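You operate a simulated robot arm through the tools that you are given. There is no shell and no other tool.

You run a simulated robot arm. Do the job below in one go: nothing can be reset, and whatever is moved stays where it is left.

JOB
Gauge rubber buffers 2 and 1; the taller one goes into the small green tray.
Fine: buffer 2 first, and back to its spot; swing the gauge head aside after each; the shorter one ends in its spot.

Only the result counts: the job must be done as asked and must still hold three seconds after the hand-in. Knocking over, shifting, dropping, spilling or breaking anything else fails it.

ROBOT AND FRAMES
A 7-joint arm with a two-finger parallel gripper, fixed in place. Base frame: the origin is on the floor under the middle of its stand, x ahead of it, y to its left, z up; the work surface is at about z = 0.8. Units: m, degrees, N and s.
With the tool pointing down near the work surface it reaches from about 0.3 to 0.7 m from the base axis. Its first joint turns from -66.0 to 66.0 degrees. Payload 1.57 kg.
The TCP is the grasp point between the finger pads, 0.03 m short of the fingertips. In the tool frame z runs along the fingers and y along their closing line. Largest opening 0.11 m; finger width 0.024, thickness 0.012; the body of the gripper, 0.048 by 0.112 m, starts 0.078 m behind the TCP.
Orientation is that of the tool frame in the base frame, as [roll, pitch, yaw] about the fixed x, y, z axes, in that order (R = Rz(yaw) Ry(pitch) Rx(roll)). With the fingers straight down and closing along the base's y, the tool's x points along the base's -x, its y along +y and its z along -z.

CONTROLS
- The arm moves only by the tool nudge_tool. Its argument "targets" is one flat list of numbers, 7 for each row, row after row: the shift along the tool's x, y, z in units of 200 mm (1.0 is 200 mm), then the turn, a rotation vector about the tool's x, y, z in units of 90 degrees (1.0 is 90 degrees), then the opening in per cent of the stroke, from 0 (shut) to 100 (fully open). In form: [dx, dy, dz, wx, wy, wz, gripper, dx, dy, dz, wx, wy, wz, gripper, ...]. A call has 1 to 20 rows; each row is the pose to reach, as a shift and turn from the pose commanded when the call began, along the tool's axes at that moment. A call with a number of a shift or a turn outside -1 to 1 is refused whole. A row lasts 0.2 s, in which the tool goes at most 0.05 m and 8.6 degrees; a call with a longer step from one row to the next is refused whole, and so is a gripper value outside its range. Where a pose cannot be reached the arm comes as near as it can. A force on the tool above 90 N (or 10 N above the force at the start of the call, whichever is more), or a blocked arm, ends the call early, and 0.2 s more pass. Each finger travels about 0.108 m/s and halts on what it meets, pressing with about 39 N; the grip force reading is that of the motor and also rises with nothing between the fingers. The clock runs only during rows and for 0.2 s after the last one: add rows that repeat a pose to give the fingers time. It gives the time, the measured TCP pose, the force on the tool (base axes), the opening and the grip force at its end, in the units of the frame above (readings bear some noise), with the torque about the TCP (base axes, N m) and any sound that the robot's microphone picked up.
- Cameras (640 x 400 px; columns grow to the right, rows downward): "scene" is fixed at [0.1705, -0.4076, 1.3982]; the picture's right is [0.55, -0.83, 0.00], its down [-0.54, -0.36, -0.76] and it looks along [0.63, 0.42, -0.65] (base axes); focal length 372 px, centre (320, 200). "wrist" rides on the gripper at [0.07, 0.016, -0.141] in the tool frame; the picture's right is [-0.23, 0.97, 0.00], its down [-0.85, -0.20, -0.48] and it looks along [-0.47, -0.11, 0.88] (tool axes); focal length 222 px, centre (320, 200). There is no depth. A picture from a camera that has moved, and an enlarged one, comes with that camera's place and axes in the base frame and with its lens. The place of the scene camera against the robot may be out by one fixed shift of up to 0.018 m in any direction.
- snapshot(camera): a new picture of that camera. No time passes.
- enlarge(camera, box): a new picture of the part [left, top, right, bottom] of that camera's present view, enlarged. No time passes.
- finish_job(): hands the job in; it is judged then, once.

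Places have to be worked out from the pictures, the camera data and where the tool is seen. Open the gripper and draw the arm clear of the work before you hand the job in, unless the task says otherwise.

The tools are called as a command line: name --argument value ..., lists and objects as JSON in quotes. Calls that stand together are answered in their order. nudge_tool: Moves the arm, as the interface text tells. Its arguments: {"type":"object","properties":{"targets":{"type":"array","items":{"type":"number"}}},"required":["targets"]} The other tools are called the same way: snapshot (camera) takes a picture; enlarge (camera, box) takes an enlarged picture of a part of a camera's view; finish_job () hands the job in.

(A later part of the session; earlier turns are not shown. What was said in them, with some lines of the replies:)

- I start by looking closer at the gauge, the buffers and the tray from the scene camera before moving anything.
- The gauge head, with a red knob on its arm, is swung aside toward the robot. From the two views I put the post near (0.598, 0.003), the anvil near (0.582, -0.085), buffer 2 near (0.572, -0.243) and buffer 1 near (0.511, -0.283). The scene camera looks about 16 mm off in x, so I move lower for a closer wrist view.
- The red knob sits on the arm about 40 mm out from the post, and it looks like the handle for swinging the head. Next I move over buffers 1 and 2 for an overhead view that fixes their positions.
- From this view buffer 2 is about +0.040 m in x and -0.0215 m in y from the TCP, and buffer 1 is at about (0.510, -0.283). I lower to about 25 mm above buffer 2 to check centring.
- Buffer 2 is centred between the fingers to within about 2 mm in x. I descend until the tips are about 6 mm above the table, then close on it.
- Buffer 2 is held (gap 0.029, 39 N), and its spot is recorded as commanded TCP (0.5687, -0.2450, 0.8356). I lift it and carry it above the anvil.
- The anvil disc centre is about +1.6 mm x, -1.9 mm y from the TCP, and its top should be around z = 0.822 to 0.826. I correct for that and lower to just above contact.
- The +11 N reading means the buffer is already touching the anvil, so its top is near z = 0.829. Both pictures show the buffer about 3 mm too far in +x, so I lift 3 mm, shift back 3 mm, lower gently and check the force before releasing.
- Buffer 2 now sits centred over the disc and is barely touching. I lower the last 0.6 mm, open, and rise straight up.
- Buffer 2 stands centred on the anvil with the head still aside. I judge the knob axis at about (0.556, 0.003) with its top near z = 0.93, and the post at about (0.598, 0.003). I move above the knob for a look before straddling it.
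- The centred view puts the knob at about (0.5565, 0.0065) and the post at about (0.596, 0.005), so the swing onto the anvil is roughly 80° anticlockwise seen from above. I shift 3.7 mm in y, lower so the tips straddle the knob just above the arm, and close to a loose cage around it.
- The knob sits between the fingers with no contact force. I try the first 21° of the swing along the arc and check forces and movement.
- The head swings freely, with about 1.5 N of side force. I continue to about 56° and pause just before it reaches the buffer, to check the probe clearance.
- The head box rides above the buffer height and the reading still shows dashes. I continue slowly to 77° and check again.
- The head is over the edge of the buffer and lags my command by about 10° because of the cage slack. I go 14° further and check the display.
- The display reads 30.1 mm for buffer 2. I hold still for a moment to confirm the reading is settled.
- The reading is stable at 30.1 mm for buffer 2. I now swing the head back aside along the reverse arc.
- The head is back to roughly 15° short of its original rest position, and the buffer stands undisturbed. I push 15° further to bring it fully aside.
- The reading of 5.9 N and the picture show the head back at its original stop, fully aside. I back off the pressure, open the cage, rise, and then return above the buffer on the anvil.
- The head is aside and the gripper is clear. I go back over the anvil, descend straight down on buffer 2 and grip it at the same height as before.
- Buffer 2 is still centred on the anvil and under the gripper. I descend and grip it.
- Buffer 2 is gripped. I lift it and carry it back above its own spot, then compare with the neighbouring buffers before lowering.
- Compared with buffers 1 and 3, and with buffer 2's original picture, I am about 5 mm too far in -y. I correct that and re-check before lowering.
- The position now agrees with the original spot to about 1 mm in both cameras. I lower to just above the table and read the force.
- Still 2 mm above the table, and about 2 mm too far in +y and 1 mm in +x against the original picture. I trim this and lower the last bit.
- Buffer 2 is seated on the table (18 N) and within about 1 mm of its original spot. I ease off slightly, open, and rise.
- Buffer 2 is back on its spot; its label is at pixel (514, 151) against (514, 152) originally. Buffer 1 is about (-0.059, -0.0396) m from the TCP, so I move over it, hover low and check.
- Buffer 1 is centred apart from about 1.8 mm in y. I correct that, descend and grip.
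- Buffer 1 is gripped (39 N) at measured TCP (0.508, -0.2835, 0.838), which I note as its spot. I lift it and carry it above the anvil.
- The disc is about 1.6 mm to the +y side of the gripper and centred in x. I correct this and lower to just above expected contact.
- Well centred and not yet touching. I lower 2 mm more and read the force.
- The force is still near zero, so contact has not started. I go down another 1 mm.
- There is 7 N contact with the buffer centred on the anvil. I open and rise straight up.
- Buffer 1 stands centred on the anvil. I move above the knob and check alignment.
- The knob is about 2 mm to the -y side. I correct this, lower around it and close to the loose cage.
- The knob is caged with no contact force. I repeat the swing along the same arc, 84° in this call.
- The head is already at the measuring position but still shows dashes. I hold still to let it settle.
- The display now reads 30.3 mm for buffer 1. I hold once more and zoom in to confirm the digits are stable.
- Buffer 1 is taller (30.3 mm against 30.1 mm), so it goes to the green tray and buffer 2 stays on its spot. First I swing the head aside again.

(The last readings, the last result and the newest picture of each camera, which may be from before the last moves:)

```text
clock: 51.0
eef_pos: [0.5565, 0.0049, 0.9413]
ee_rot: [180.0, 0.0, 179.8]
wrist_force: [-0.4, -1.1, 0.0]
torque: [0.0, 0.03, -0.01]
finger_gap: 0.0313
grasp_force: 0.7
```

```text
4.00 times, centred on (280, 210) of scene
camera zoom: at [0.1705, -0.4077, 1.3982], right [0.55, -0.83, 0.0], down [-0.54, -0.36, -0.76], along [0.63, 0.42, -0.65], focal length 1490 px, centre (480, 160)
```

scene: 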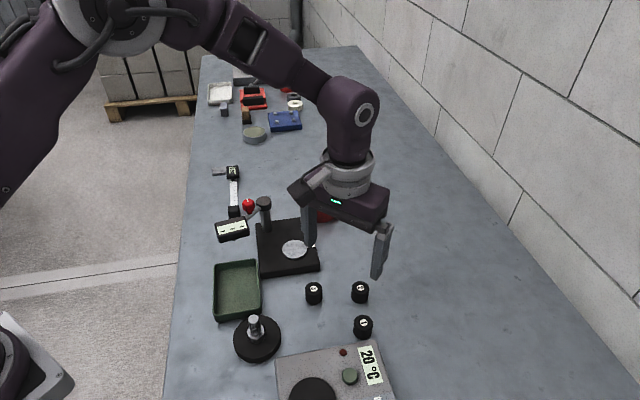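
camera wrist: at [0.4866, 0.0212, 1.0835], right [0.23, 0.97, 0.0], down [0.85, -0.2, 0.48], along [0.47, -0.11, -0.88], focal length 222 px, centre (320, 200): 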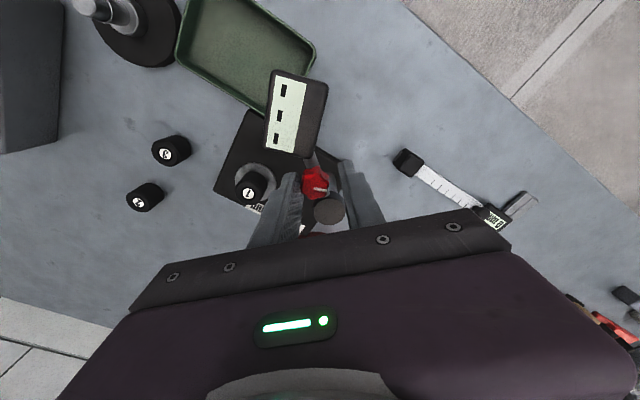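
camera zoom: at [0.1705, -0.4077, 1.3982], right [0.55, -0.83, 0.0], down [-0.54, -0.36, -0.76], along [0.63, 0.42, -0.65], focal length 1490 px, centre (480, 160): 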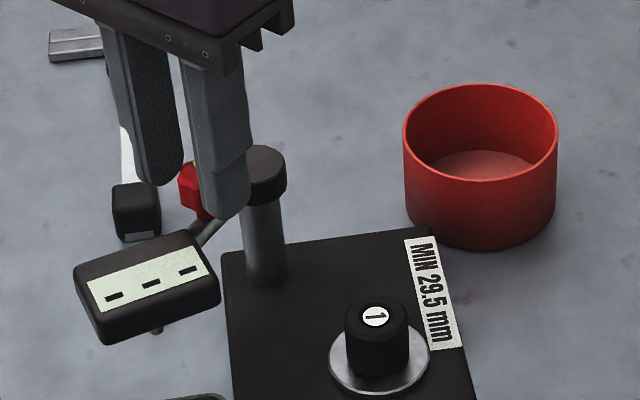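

The head is about 10° short of its stop. I push it the rest of the way aside.

nudge_tool --targets '[-0.0023, 0.024, 0, 0, 0, 0.0778, 28, -0.0042, 0.0342, 0, 0, 0, 0.1111, 28, -0.005, 0.0375, 0, 0, 0, 0.1222, 28, -0.005, 0.0375, 0, 0, 0, 0.1222, 28]'

enlarge --camera "scene" --box '[200, 160, 360, 260]'

```text
clock: 52.0
eef_pos: [0.5568, 0.0104, 0.9418]
ee_rot: [179.9, 0.0, 169.0]
wrist_force: [0.6, -3.3, 0.7]
torque: [-0.1, -0.03, 0.02]
finger_gap: 0.0335
grasp_force: 1.6
```

```text
4.00 times, centred on (280, 210) of scene
camera zoom: at [0.1705, -0.4077, 1.3982], right [0.55, -0.83, 0.0], down [-0.54, -0.36, -0.76], along [0.63, 0.42, -0.65], focal length 1490 px, centre (480, 160)
```

zoom: 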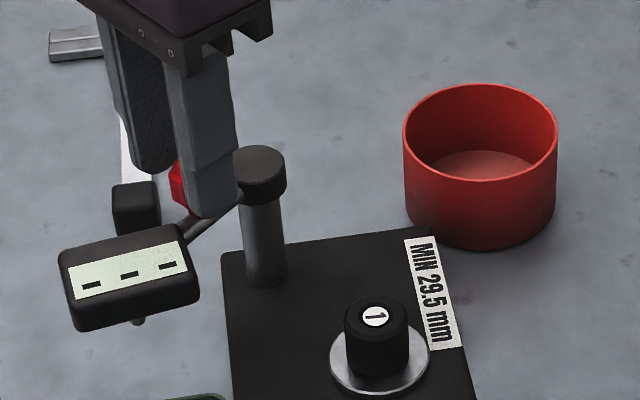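

The head is fully aside at its original stop. I back off, open the cage, rise, and return above the anvil.

nudge_tool --targets '[-0.0004, -0.0207, 0, 0, 0, -0.0667, 28, -0.0023, -0.0378, 0, 0, 0, -0.1222, 28, -0.0023, -0.0378, 0, 0, 0, -0.1222, 40, -0.0023, -0.0378, 0, 0, 0, -0.1222, 50, -0.0023, -0.0378, -0.1, 0, 0, -0.1222, 50, -0.0023, -0.0378, -0.225, 0, 0, -0.1222, 50, -0.0023, -0.0378, -0.225, 0, 0, -0.1222, 50]'

enlarge --camera "scene" --box '[200, 160, 360, 260]'

snapshot --camera "wrist"

```text
clock: 53.6
eef_pos: [0.5542, 0.005, 0.9864]
ee_rot: [179.9, -0.1, 179.9]
wrist_force: [0.2, -0.3, 0.4]
torque: [0.0, -0.04, -0.01]
finger_gap: 0.055
grasp_force: 0.0
```

```text
4.00 times, centred on (280, 210) of scene
camera zoom: at [0.1705, -0.4076, 1.3982], right [0.55, -0.83, 0.0], down [-0.54, -0.36, -0.76], along [0.63, 0.42, -0.65], focal length 1490 px, centre (480, 160)
```

zoom: 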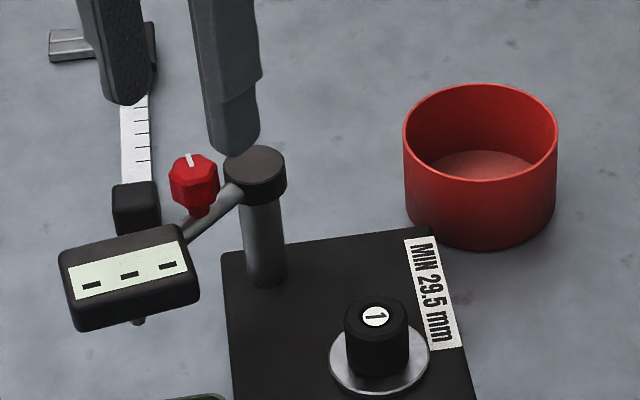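

```text
taken
camera wrist: at [0.4858, 0.0207, 1.1288], right [0.23, 0.97, 0.0], down [0.85, -0.2, 0.48], along [0.47, -0.11, -0.88], focal length 222 px, centre (320, 200)
```

wrist: 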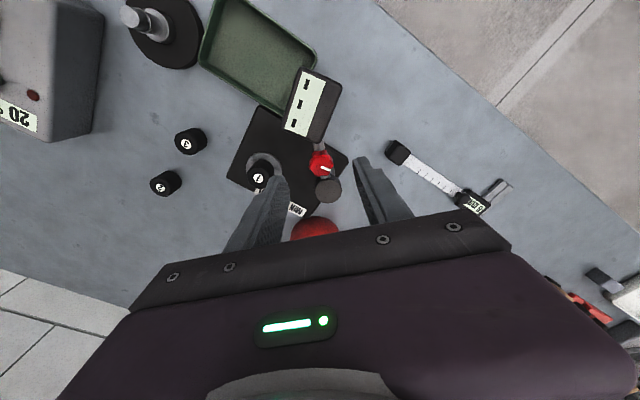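

The gripper is clear of the gauge head. I go over the anvil and check buffer 1's alignment.

nudge_tool --targets '[-0.04, -0.16, 0, 0, 0, 0, 50, -0.08, -0.32, 0, 0, 0, 0, 50, -0.1125, -0.4525, 0, 0, 0, 0, 50, -0.1125, -0.4525, 0.2, 0, 0, 0, 50, -0.1125, -0.4525, 0.2, 0, 0, 0, 50]'

enlarge --camera "wrist" --box '[240, 80, 400, 180]'

```text
clock: 54.8
eef_pos: [0.5768, -0.0875, 0.9466]
ee_rot: [180.0, 0.0, 180.0]
wrist_force: [-0.7, -0.2, -0.6]
torque: [-0.01, 0.0, -0.01]
finger_gap: 0.0551
grasp_force: 0.0
```

```text
4.00 times, centred on (320, 130) of wrist
camera zoom: at [0.508, -0.0709, 1.0887], right [0.23, 0.97, 0.0], down [0.86, -0.2, 0.48], along [0.47, -0.11, -0.88], focal length 888 px, centre (320, 480)
```

zoom: 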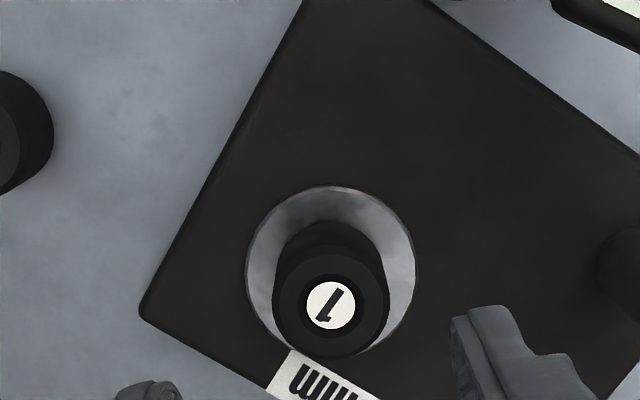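

Buffer 1 is about 2 mm to the +y side and 1 mm in +x. I correct this, descend and grip it.

nudge_tool --targets '[-0.007, 0.009, 0.1, 0, 0, 0, 50, -0.007, 0.009, 0.25, 0, 0, 0, 50, -0.007, 0.009, 0.37, 0, 0, 0, 50, -0.007, 0.009, 0.4, 0, 0, 0, 50, -0.007, 0.009, 0.4, 0, 0, 0, 35, -0.007, 0.009, 0.4, 0, 0, 0, 15, -0.007, 0.009, 0.4, 0, 0, 0, 15, -0.007, 0.009, 0.4, 0, 0, 0, 15]'

enlarge --camera "wrist" --box '[240, 100, 400, 200]'

snapshot --camera "scene"

```text
clock: 56.6
eef_pos: [0.5793, -0.085, 0.8653]
ee_rot: [180.0, -0.1, -180.0]
wrist_force: [0.0, 0.9, -0.2]
torque: [-0.02, 0.02, 0.0]
finger_gap: 0.0291
grasp_force: 38.7
```

```text
4.00 times, centred on (320, 150) of wrist
camera zoom: at [0.5104, -0.0673, 1.0083], right [0.23, 0.97, 0.0], down [0.85, -0.2, 0.48], along [0.47, -0.11, -0.88], focal length 888 px, centre (320, 400)
```

zoom: 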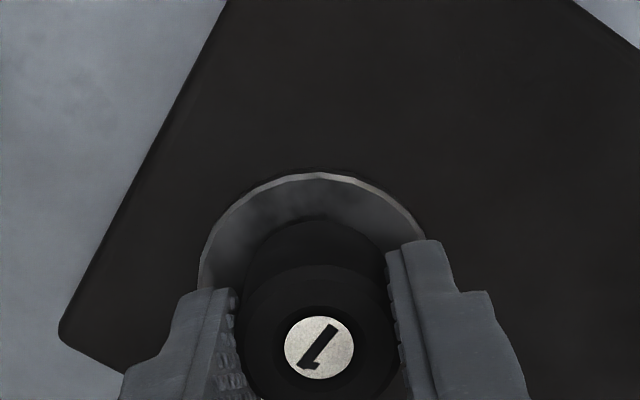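

```text
taken
```

scene: 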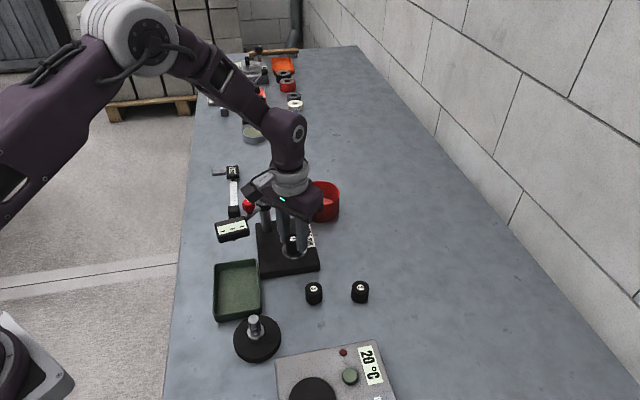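

Buffer 1 is gripped. The green tray's centre is about (0.451, -0.047), with its long axis at 45° to x and y. I lift, carry the buffer over the tray slightly away from the gauge head, and turn 45° so the fingers close along the long axis.

nudge_tool --targets '[0, 0, -0.2, 0, 0, 0, 15, 0, 0, -0.42, 0, 0, 0, 15, 0.12, 0.02, -0.475, 0, 0, 0.09, 15, 0.27, 0.05, -0.475, 0, 0, 0.18, 15, 0.42, 0.08, -0.475, 0, 0, 0.27, 15, 0.57, 0.11, -0.475, 0, 0, 0.36, 15, 0.6925, 0.135, -0.475, 0, 0, 0.45, 15, 0.6925, 0.135, -0.475, 0, 0, 0.5, 15, 0.6925, 0.135, -0.475, 0, 0, 0.5, 15]'

snapshot --camera "wrist"

enlarge --camera "scene" --box '[180, 200, 340, 300]'

```text
clock: 58.6
eef_pos: [0.4408, -0.058, 0.961]
ee_rot: [-180.0, 0.0, 134.9]
wrist_force: [0.0, 0.1, -0.2]
torque: [0.01, 0.0, 0.0]
finger_gap: 0.0291
grasp_force: 39.0
```

```text
taken
camera wrist: at [0.4029, 0.0035, 1.103], right [0.85, 0.53, 0.0], down [0.46, -0.75, 0.48], along [0.25, -0.41, -0.88], focal length 222 px, centre (320, 200)
```

wrist: 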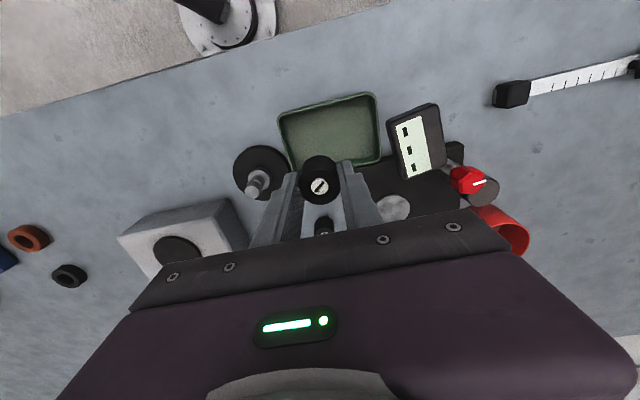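

```text
4.00 times, centred on (260, 250) of scene
camera zoom: at [0.1705, -0.4076, 1.3982], right [0.55, -0.83, 0.0], down [-0.54, -0.36, -0.76], along [0.63, 0.42, -0.65], focal length 1490 px, centre (560, 0)
```

zoom: 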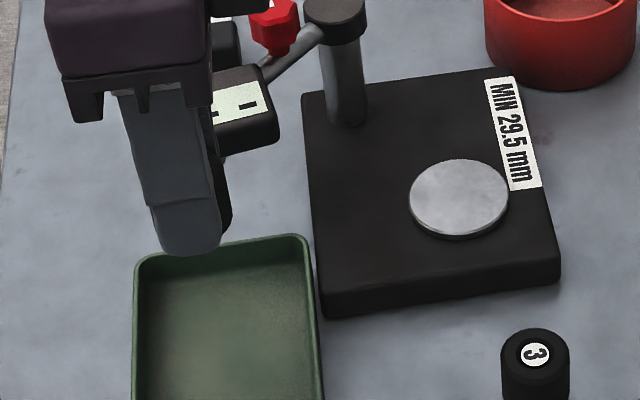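

The tray centre is about 16 mm along the long axis from the TCP and aligned with the fingers. I shift 4 mm toward its centre, which keeps clear of the gauge head, and lower to just above the tray floor.

nudge_tool --targets '[0, 0.02, 0.1, 0, 0, 0, 15, 0, 0.02, 0.25, 0, 0, 0, 15, 0, 0.02, 0.4, 0, 0, 0, 15, 0, 0.02, 0.5, 0, 0, 0, 15, 0, 0.02, 0.555, 0, 0, 0, 15, 0, 0.02, 0.555, 0, 0, 0, 15]'

snapshot --camera "wrist"

enlarge --camera "scene" --box '[180, 200, 340, 300]'

enlarge --camera "scene" --box '[200, 200, 280, 250]'

```text
clock: 60.0
eef_pos: [0.4448, -0.0563, 0.8512]
ee_rot: [180.0, 0.0, 135.1]
wrist_force: [0.4, 0.1, -0.3]
torque: [0.0, 0.01, 0.0]
finger_gap: 0.0292
grasp_force: 38.6
```

```text
taken
camera wrist: at [0.4074, 0.0063, 0.993], right [0.85, 0.53, 0.0], down [0.46, -0.75, 0.48], along [0.25, -0.41, -0.88], focal length 222 px, centre (320, 200)
```

wrist: 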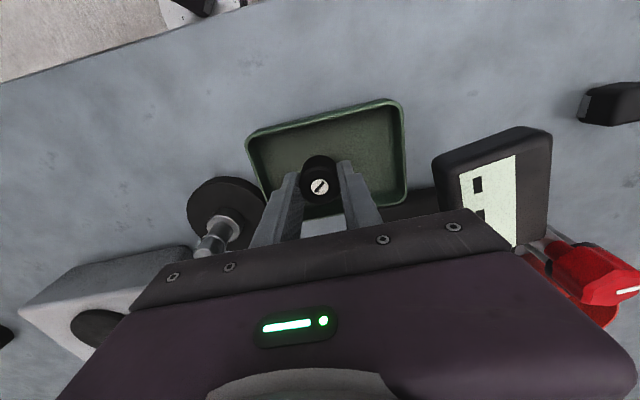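

```text
4.00 times, centred on (260, 250) of scene
camera zoom: at [0.1706, -0.4076, 1.3982], right [0.55, -0.83, 0.0], down [-0.54, -0.36, -0.76], along [0.63, 0.42, -0.65], focal length 1490 px, centre (560, 0)
```

zoom: 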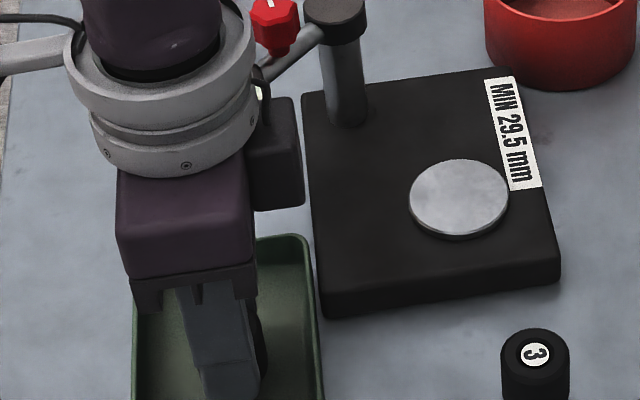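

```text
8.00 times, centred on (240, 225) of scene
camera zoom: at [0.1706, -0.4076, 1.3982], right [0.55, -0.83, 0.0], down [-0.54, -0.36, -0.76], along [0.63, 0.42, -0.65], focal length 2979 px, centre (960, 0)
```

zoom: 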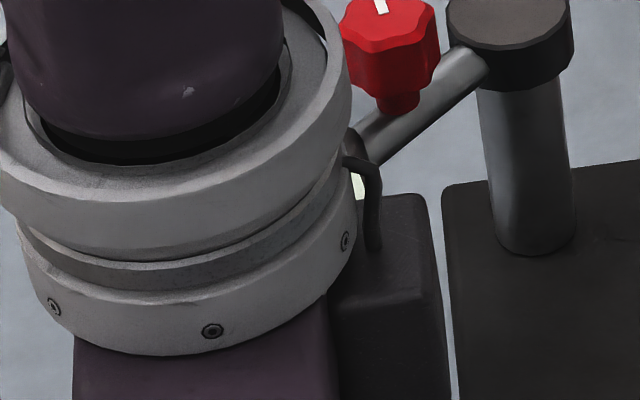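

Clear of everything and still above the floor with no contact. I lower another 7 mm and check the force.

nudge_tool --targets '[0, 0, 0.02, 0, 0, 0, 15, 0, 0, 0.035, 0, 0, 0, 15, 0, 0, 0.035, 0, 0, 0, 15]'

enlarge --camera "wrist" --box '[230, 80, 422, 200]'

```text
clock: 60.8
eef_pos: [0.4442, -0.0553, 0.8433]
ee_rot: [180.0, 0.0, 135.1]
wrist_force: [0.0, 0.5, -0.1]
torque: [-0.02, 0.0, 0.01]
finger_gap: 0.0291
grasp_force: 38.6
```

```text
3.33 times, centred on (326, 140) of wrist
camera zoom: at [0.4069, 0.006, 0.9854], right [0.85, 0.53, 0.0], down [0.46, -0.75, 0.48], along [0.25, -0.41, -0.88], focal length 740 px, centre (300, 400)
```

zoom: 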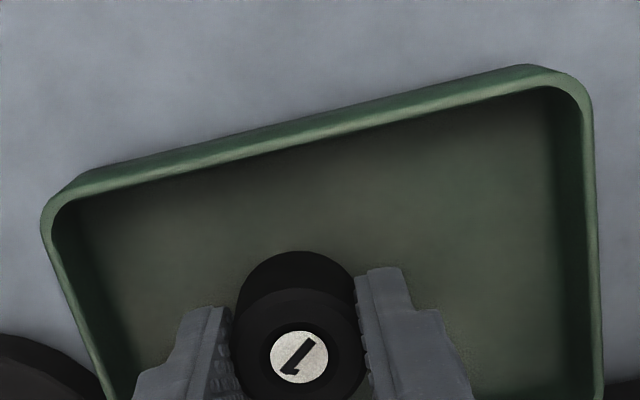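

The buffer is inside the tray and close to the floor, with no contact yet. I lower 2 mm more.

nudge_tool --targets '[0, 0, 0.005, 0, 0, 0, 15, 0, 0, 0.01, 0, 0, 0, 15, 0, 0, 0.01, 0, 0, 0, 15]'

```text
clock: 61.6
eef_pos: [0.4451, -0.0544, 0.8417]
ee_rot: [-180.0, 0.0, 135.0]
wrist_force: [-0.2, 0.4, -0.6]
torque: [-0.02, -0.01, 0.01]
finger_gap: 0.0289
grasp_force: 39.2
```

No contact yet, so I lower 1.5 mm more.

nudge_tool --targets '[0, 0, 0.004, 0, 0, 0, 15, 0, 0, 0.0075, 0, 0, 0, 15, 0, 0, 0.0075, 0, 0, 0, 15]'

```text
clock: 62.4
eef_pos: [0.4443, -0.0551, 0.8412]
ee_rot: [179.9, 0.0, 135.0]
wrist_force: [-0.4, 3.1, 38.1]
torque: [0.09, 0.09, 0.06]
finger_gap: 0.0289
grasp_force: 39.1
```

It is firmly seated on the tray floor (38 N). I relieve 1 mm, open just enough to release without touching the tray walls, and rise straight up.

nudge_tool --targets '[0, 0, -0.005, 0, 0, 0, 15, 0, 0, -0.005, 0, 0, 0, 25, 0, 0, -0.005, 0, 0, 0, 38, 0, 0, -0.005, 0, 0, 0, 38, 0, 0, -0.06, 0, 0, 0, 38, 0, 0, -0.2, 0, 0, 0, 38, 0, 0, -0.4, 0, 0, 0, 38, 0, 0, -0.6, 0, 0, 0, 38, 0, 0, -0.6, 0, 0, 0, 38]'

snapshot --camera "wrist"

snapshot --camera "scene"

```text
clock: 64.4
eef_pos: [0.444, -0.0545, 0.9621]
ee_rot: [180.0, 0.0, 135.0]
wrist_force: [-0.3, 0.6, -0.1]
torque: [0.02, -0.02, -0.02]
finger_gap: 0.0418
grasp_force: 0.1
```

```text
taken
camera wrist: at [0.4062, 0.0075, 1.104], right [0.85, 0.53, 0.0], down [0.46, -0.75, 0.48], along [0.25, -0.41, -0.88], focal length 222 px, centre (320, 200)
```

wrist: 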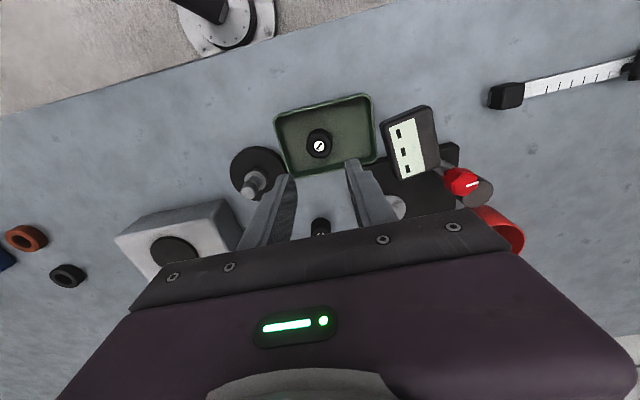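

```text
taken
```

scene: 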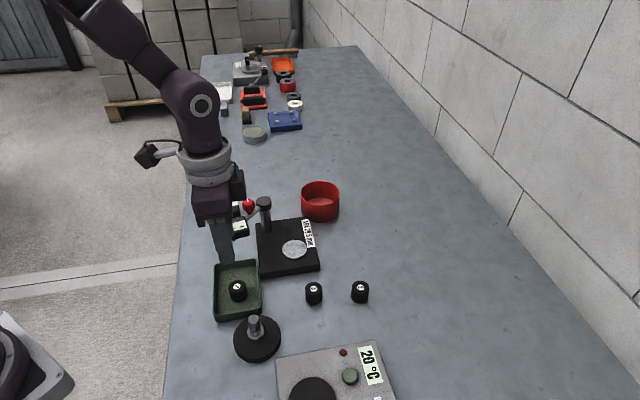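

Buffer 1 stands in the green tray and buffer 2 is on its spot. I open wide, raise the arm clear, turn back, and take a final look.

nudge_tool --targets '[0, 0, -0.2, 0, 0, 0, 60, 0, 0, -0.4, 0, 0, -0.08, 80, 0, 0, -0.6, 0, 0, -0.17, 100, 0, 0, -0.8, 0, 0, -0.26, 100, 0, 0, -0.9, 0, 0, -0.35, 100, 0, 0, -0.9, 0, 0, -0.44, 100, 0, 0, -0.9, 0, 0, -0.5, 100, 0, 0, -0.9, 0, 0, -0.5, 100]'

snapshot --camera "scene"

enlarge --camera "scene" --box '[200, 240, 400, 365]'

enlarge --camera "scene" --box '[200, 160, 400, 285]'

```text
clock: 66.2
eef_pos: [0.4441, -0.0552, 1.1409]
ee_rot: [-180.0, 0.0, -179.9]
wrist_force: [-0.5, 0.4, -0.1]
torque: [-0.01, 0.0, 0.0]
finger_gap: 0.1098
grasp_force: 0.0
```

```text
taken
```

scene: 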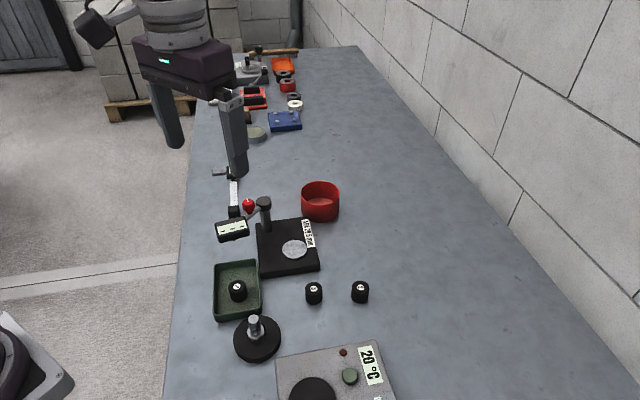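

```text
3.20 times, centred on (300, 302) of scene
camera zoom: at [0.1705, -0.4076, 1.3982], right [0.55, -0.83, 0.0], down [-0.54, -0.36, -0.76], along [0.63, 0.42, -0.65], focal length 1192 px, centre (384, -128)
```

zoom: 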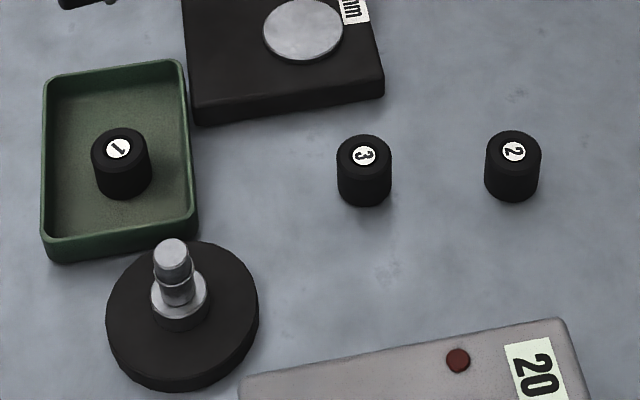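

```text
3.20 times, centred on (300, 222) of scene
camera zoom: at [0.1705, -0.4076, 1.3982], right [0.55, -0.83, 0.0], down [-0.54, -0.36, -0.76], along [0.63, 0.42, -0.65], focal length 1192 px, centre (384, 128)
```

zoom: 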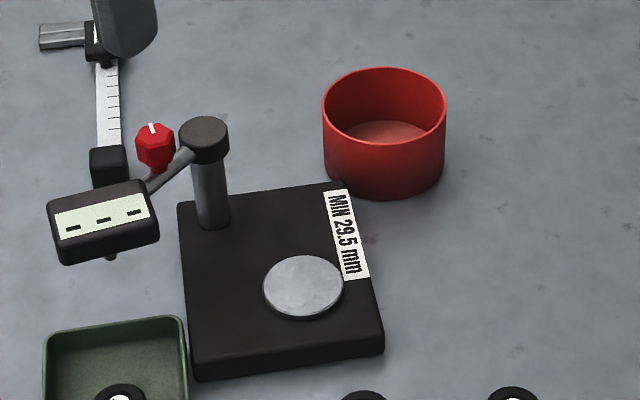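

The final pictures show the finished state:
- **Buffer 1:** 30.3 mm, the taller one, standing in the green tray.
- **Buffer 2:** 30.1 mm, back on its spot.
- **Gauge:** head swung aside, anvil empty.
- **Everything else:** buffer 3, the tray and the other items have not moved.

The gripper is open and the arm is clear, so I hand the job in.

finish_job

```text
The job is handed in.
```

The job is done and handed in. Buffer 1 is the taller one, at 30.3 mm against 30.1 mm for buffer 2, and it now stands in the small green tray.

- **Order:** I gauged buffer 2 first and put it back before starting on buffer 1.
- **Buffer 2:** it is back on its own spot, within about 1 mm of where it started in the camera view.
- **Gauge:** I swung the head fully aside after each reading, and the anvil is empty.
- **Everything else:** the final pictures show buffer 3, the tray and the other items where they were. The gripper is open and the arm is clear of the work.

Each reading stayed the same when I held still and checked it again.
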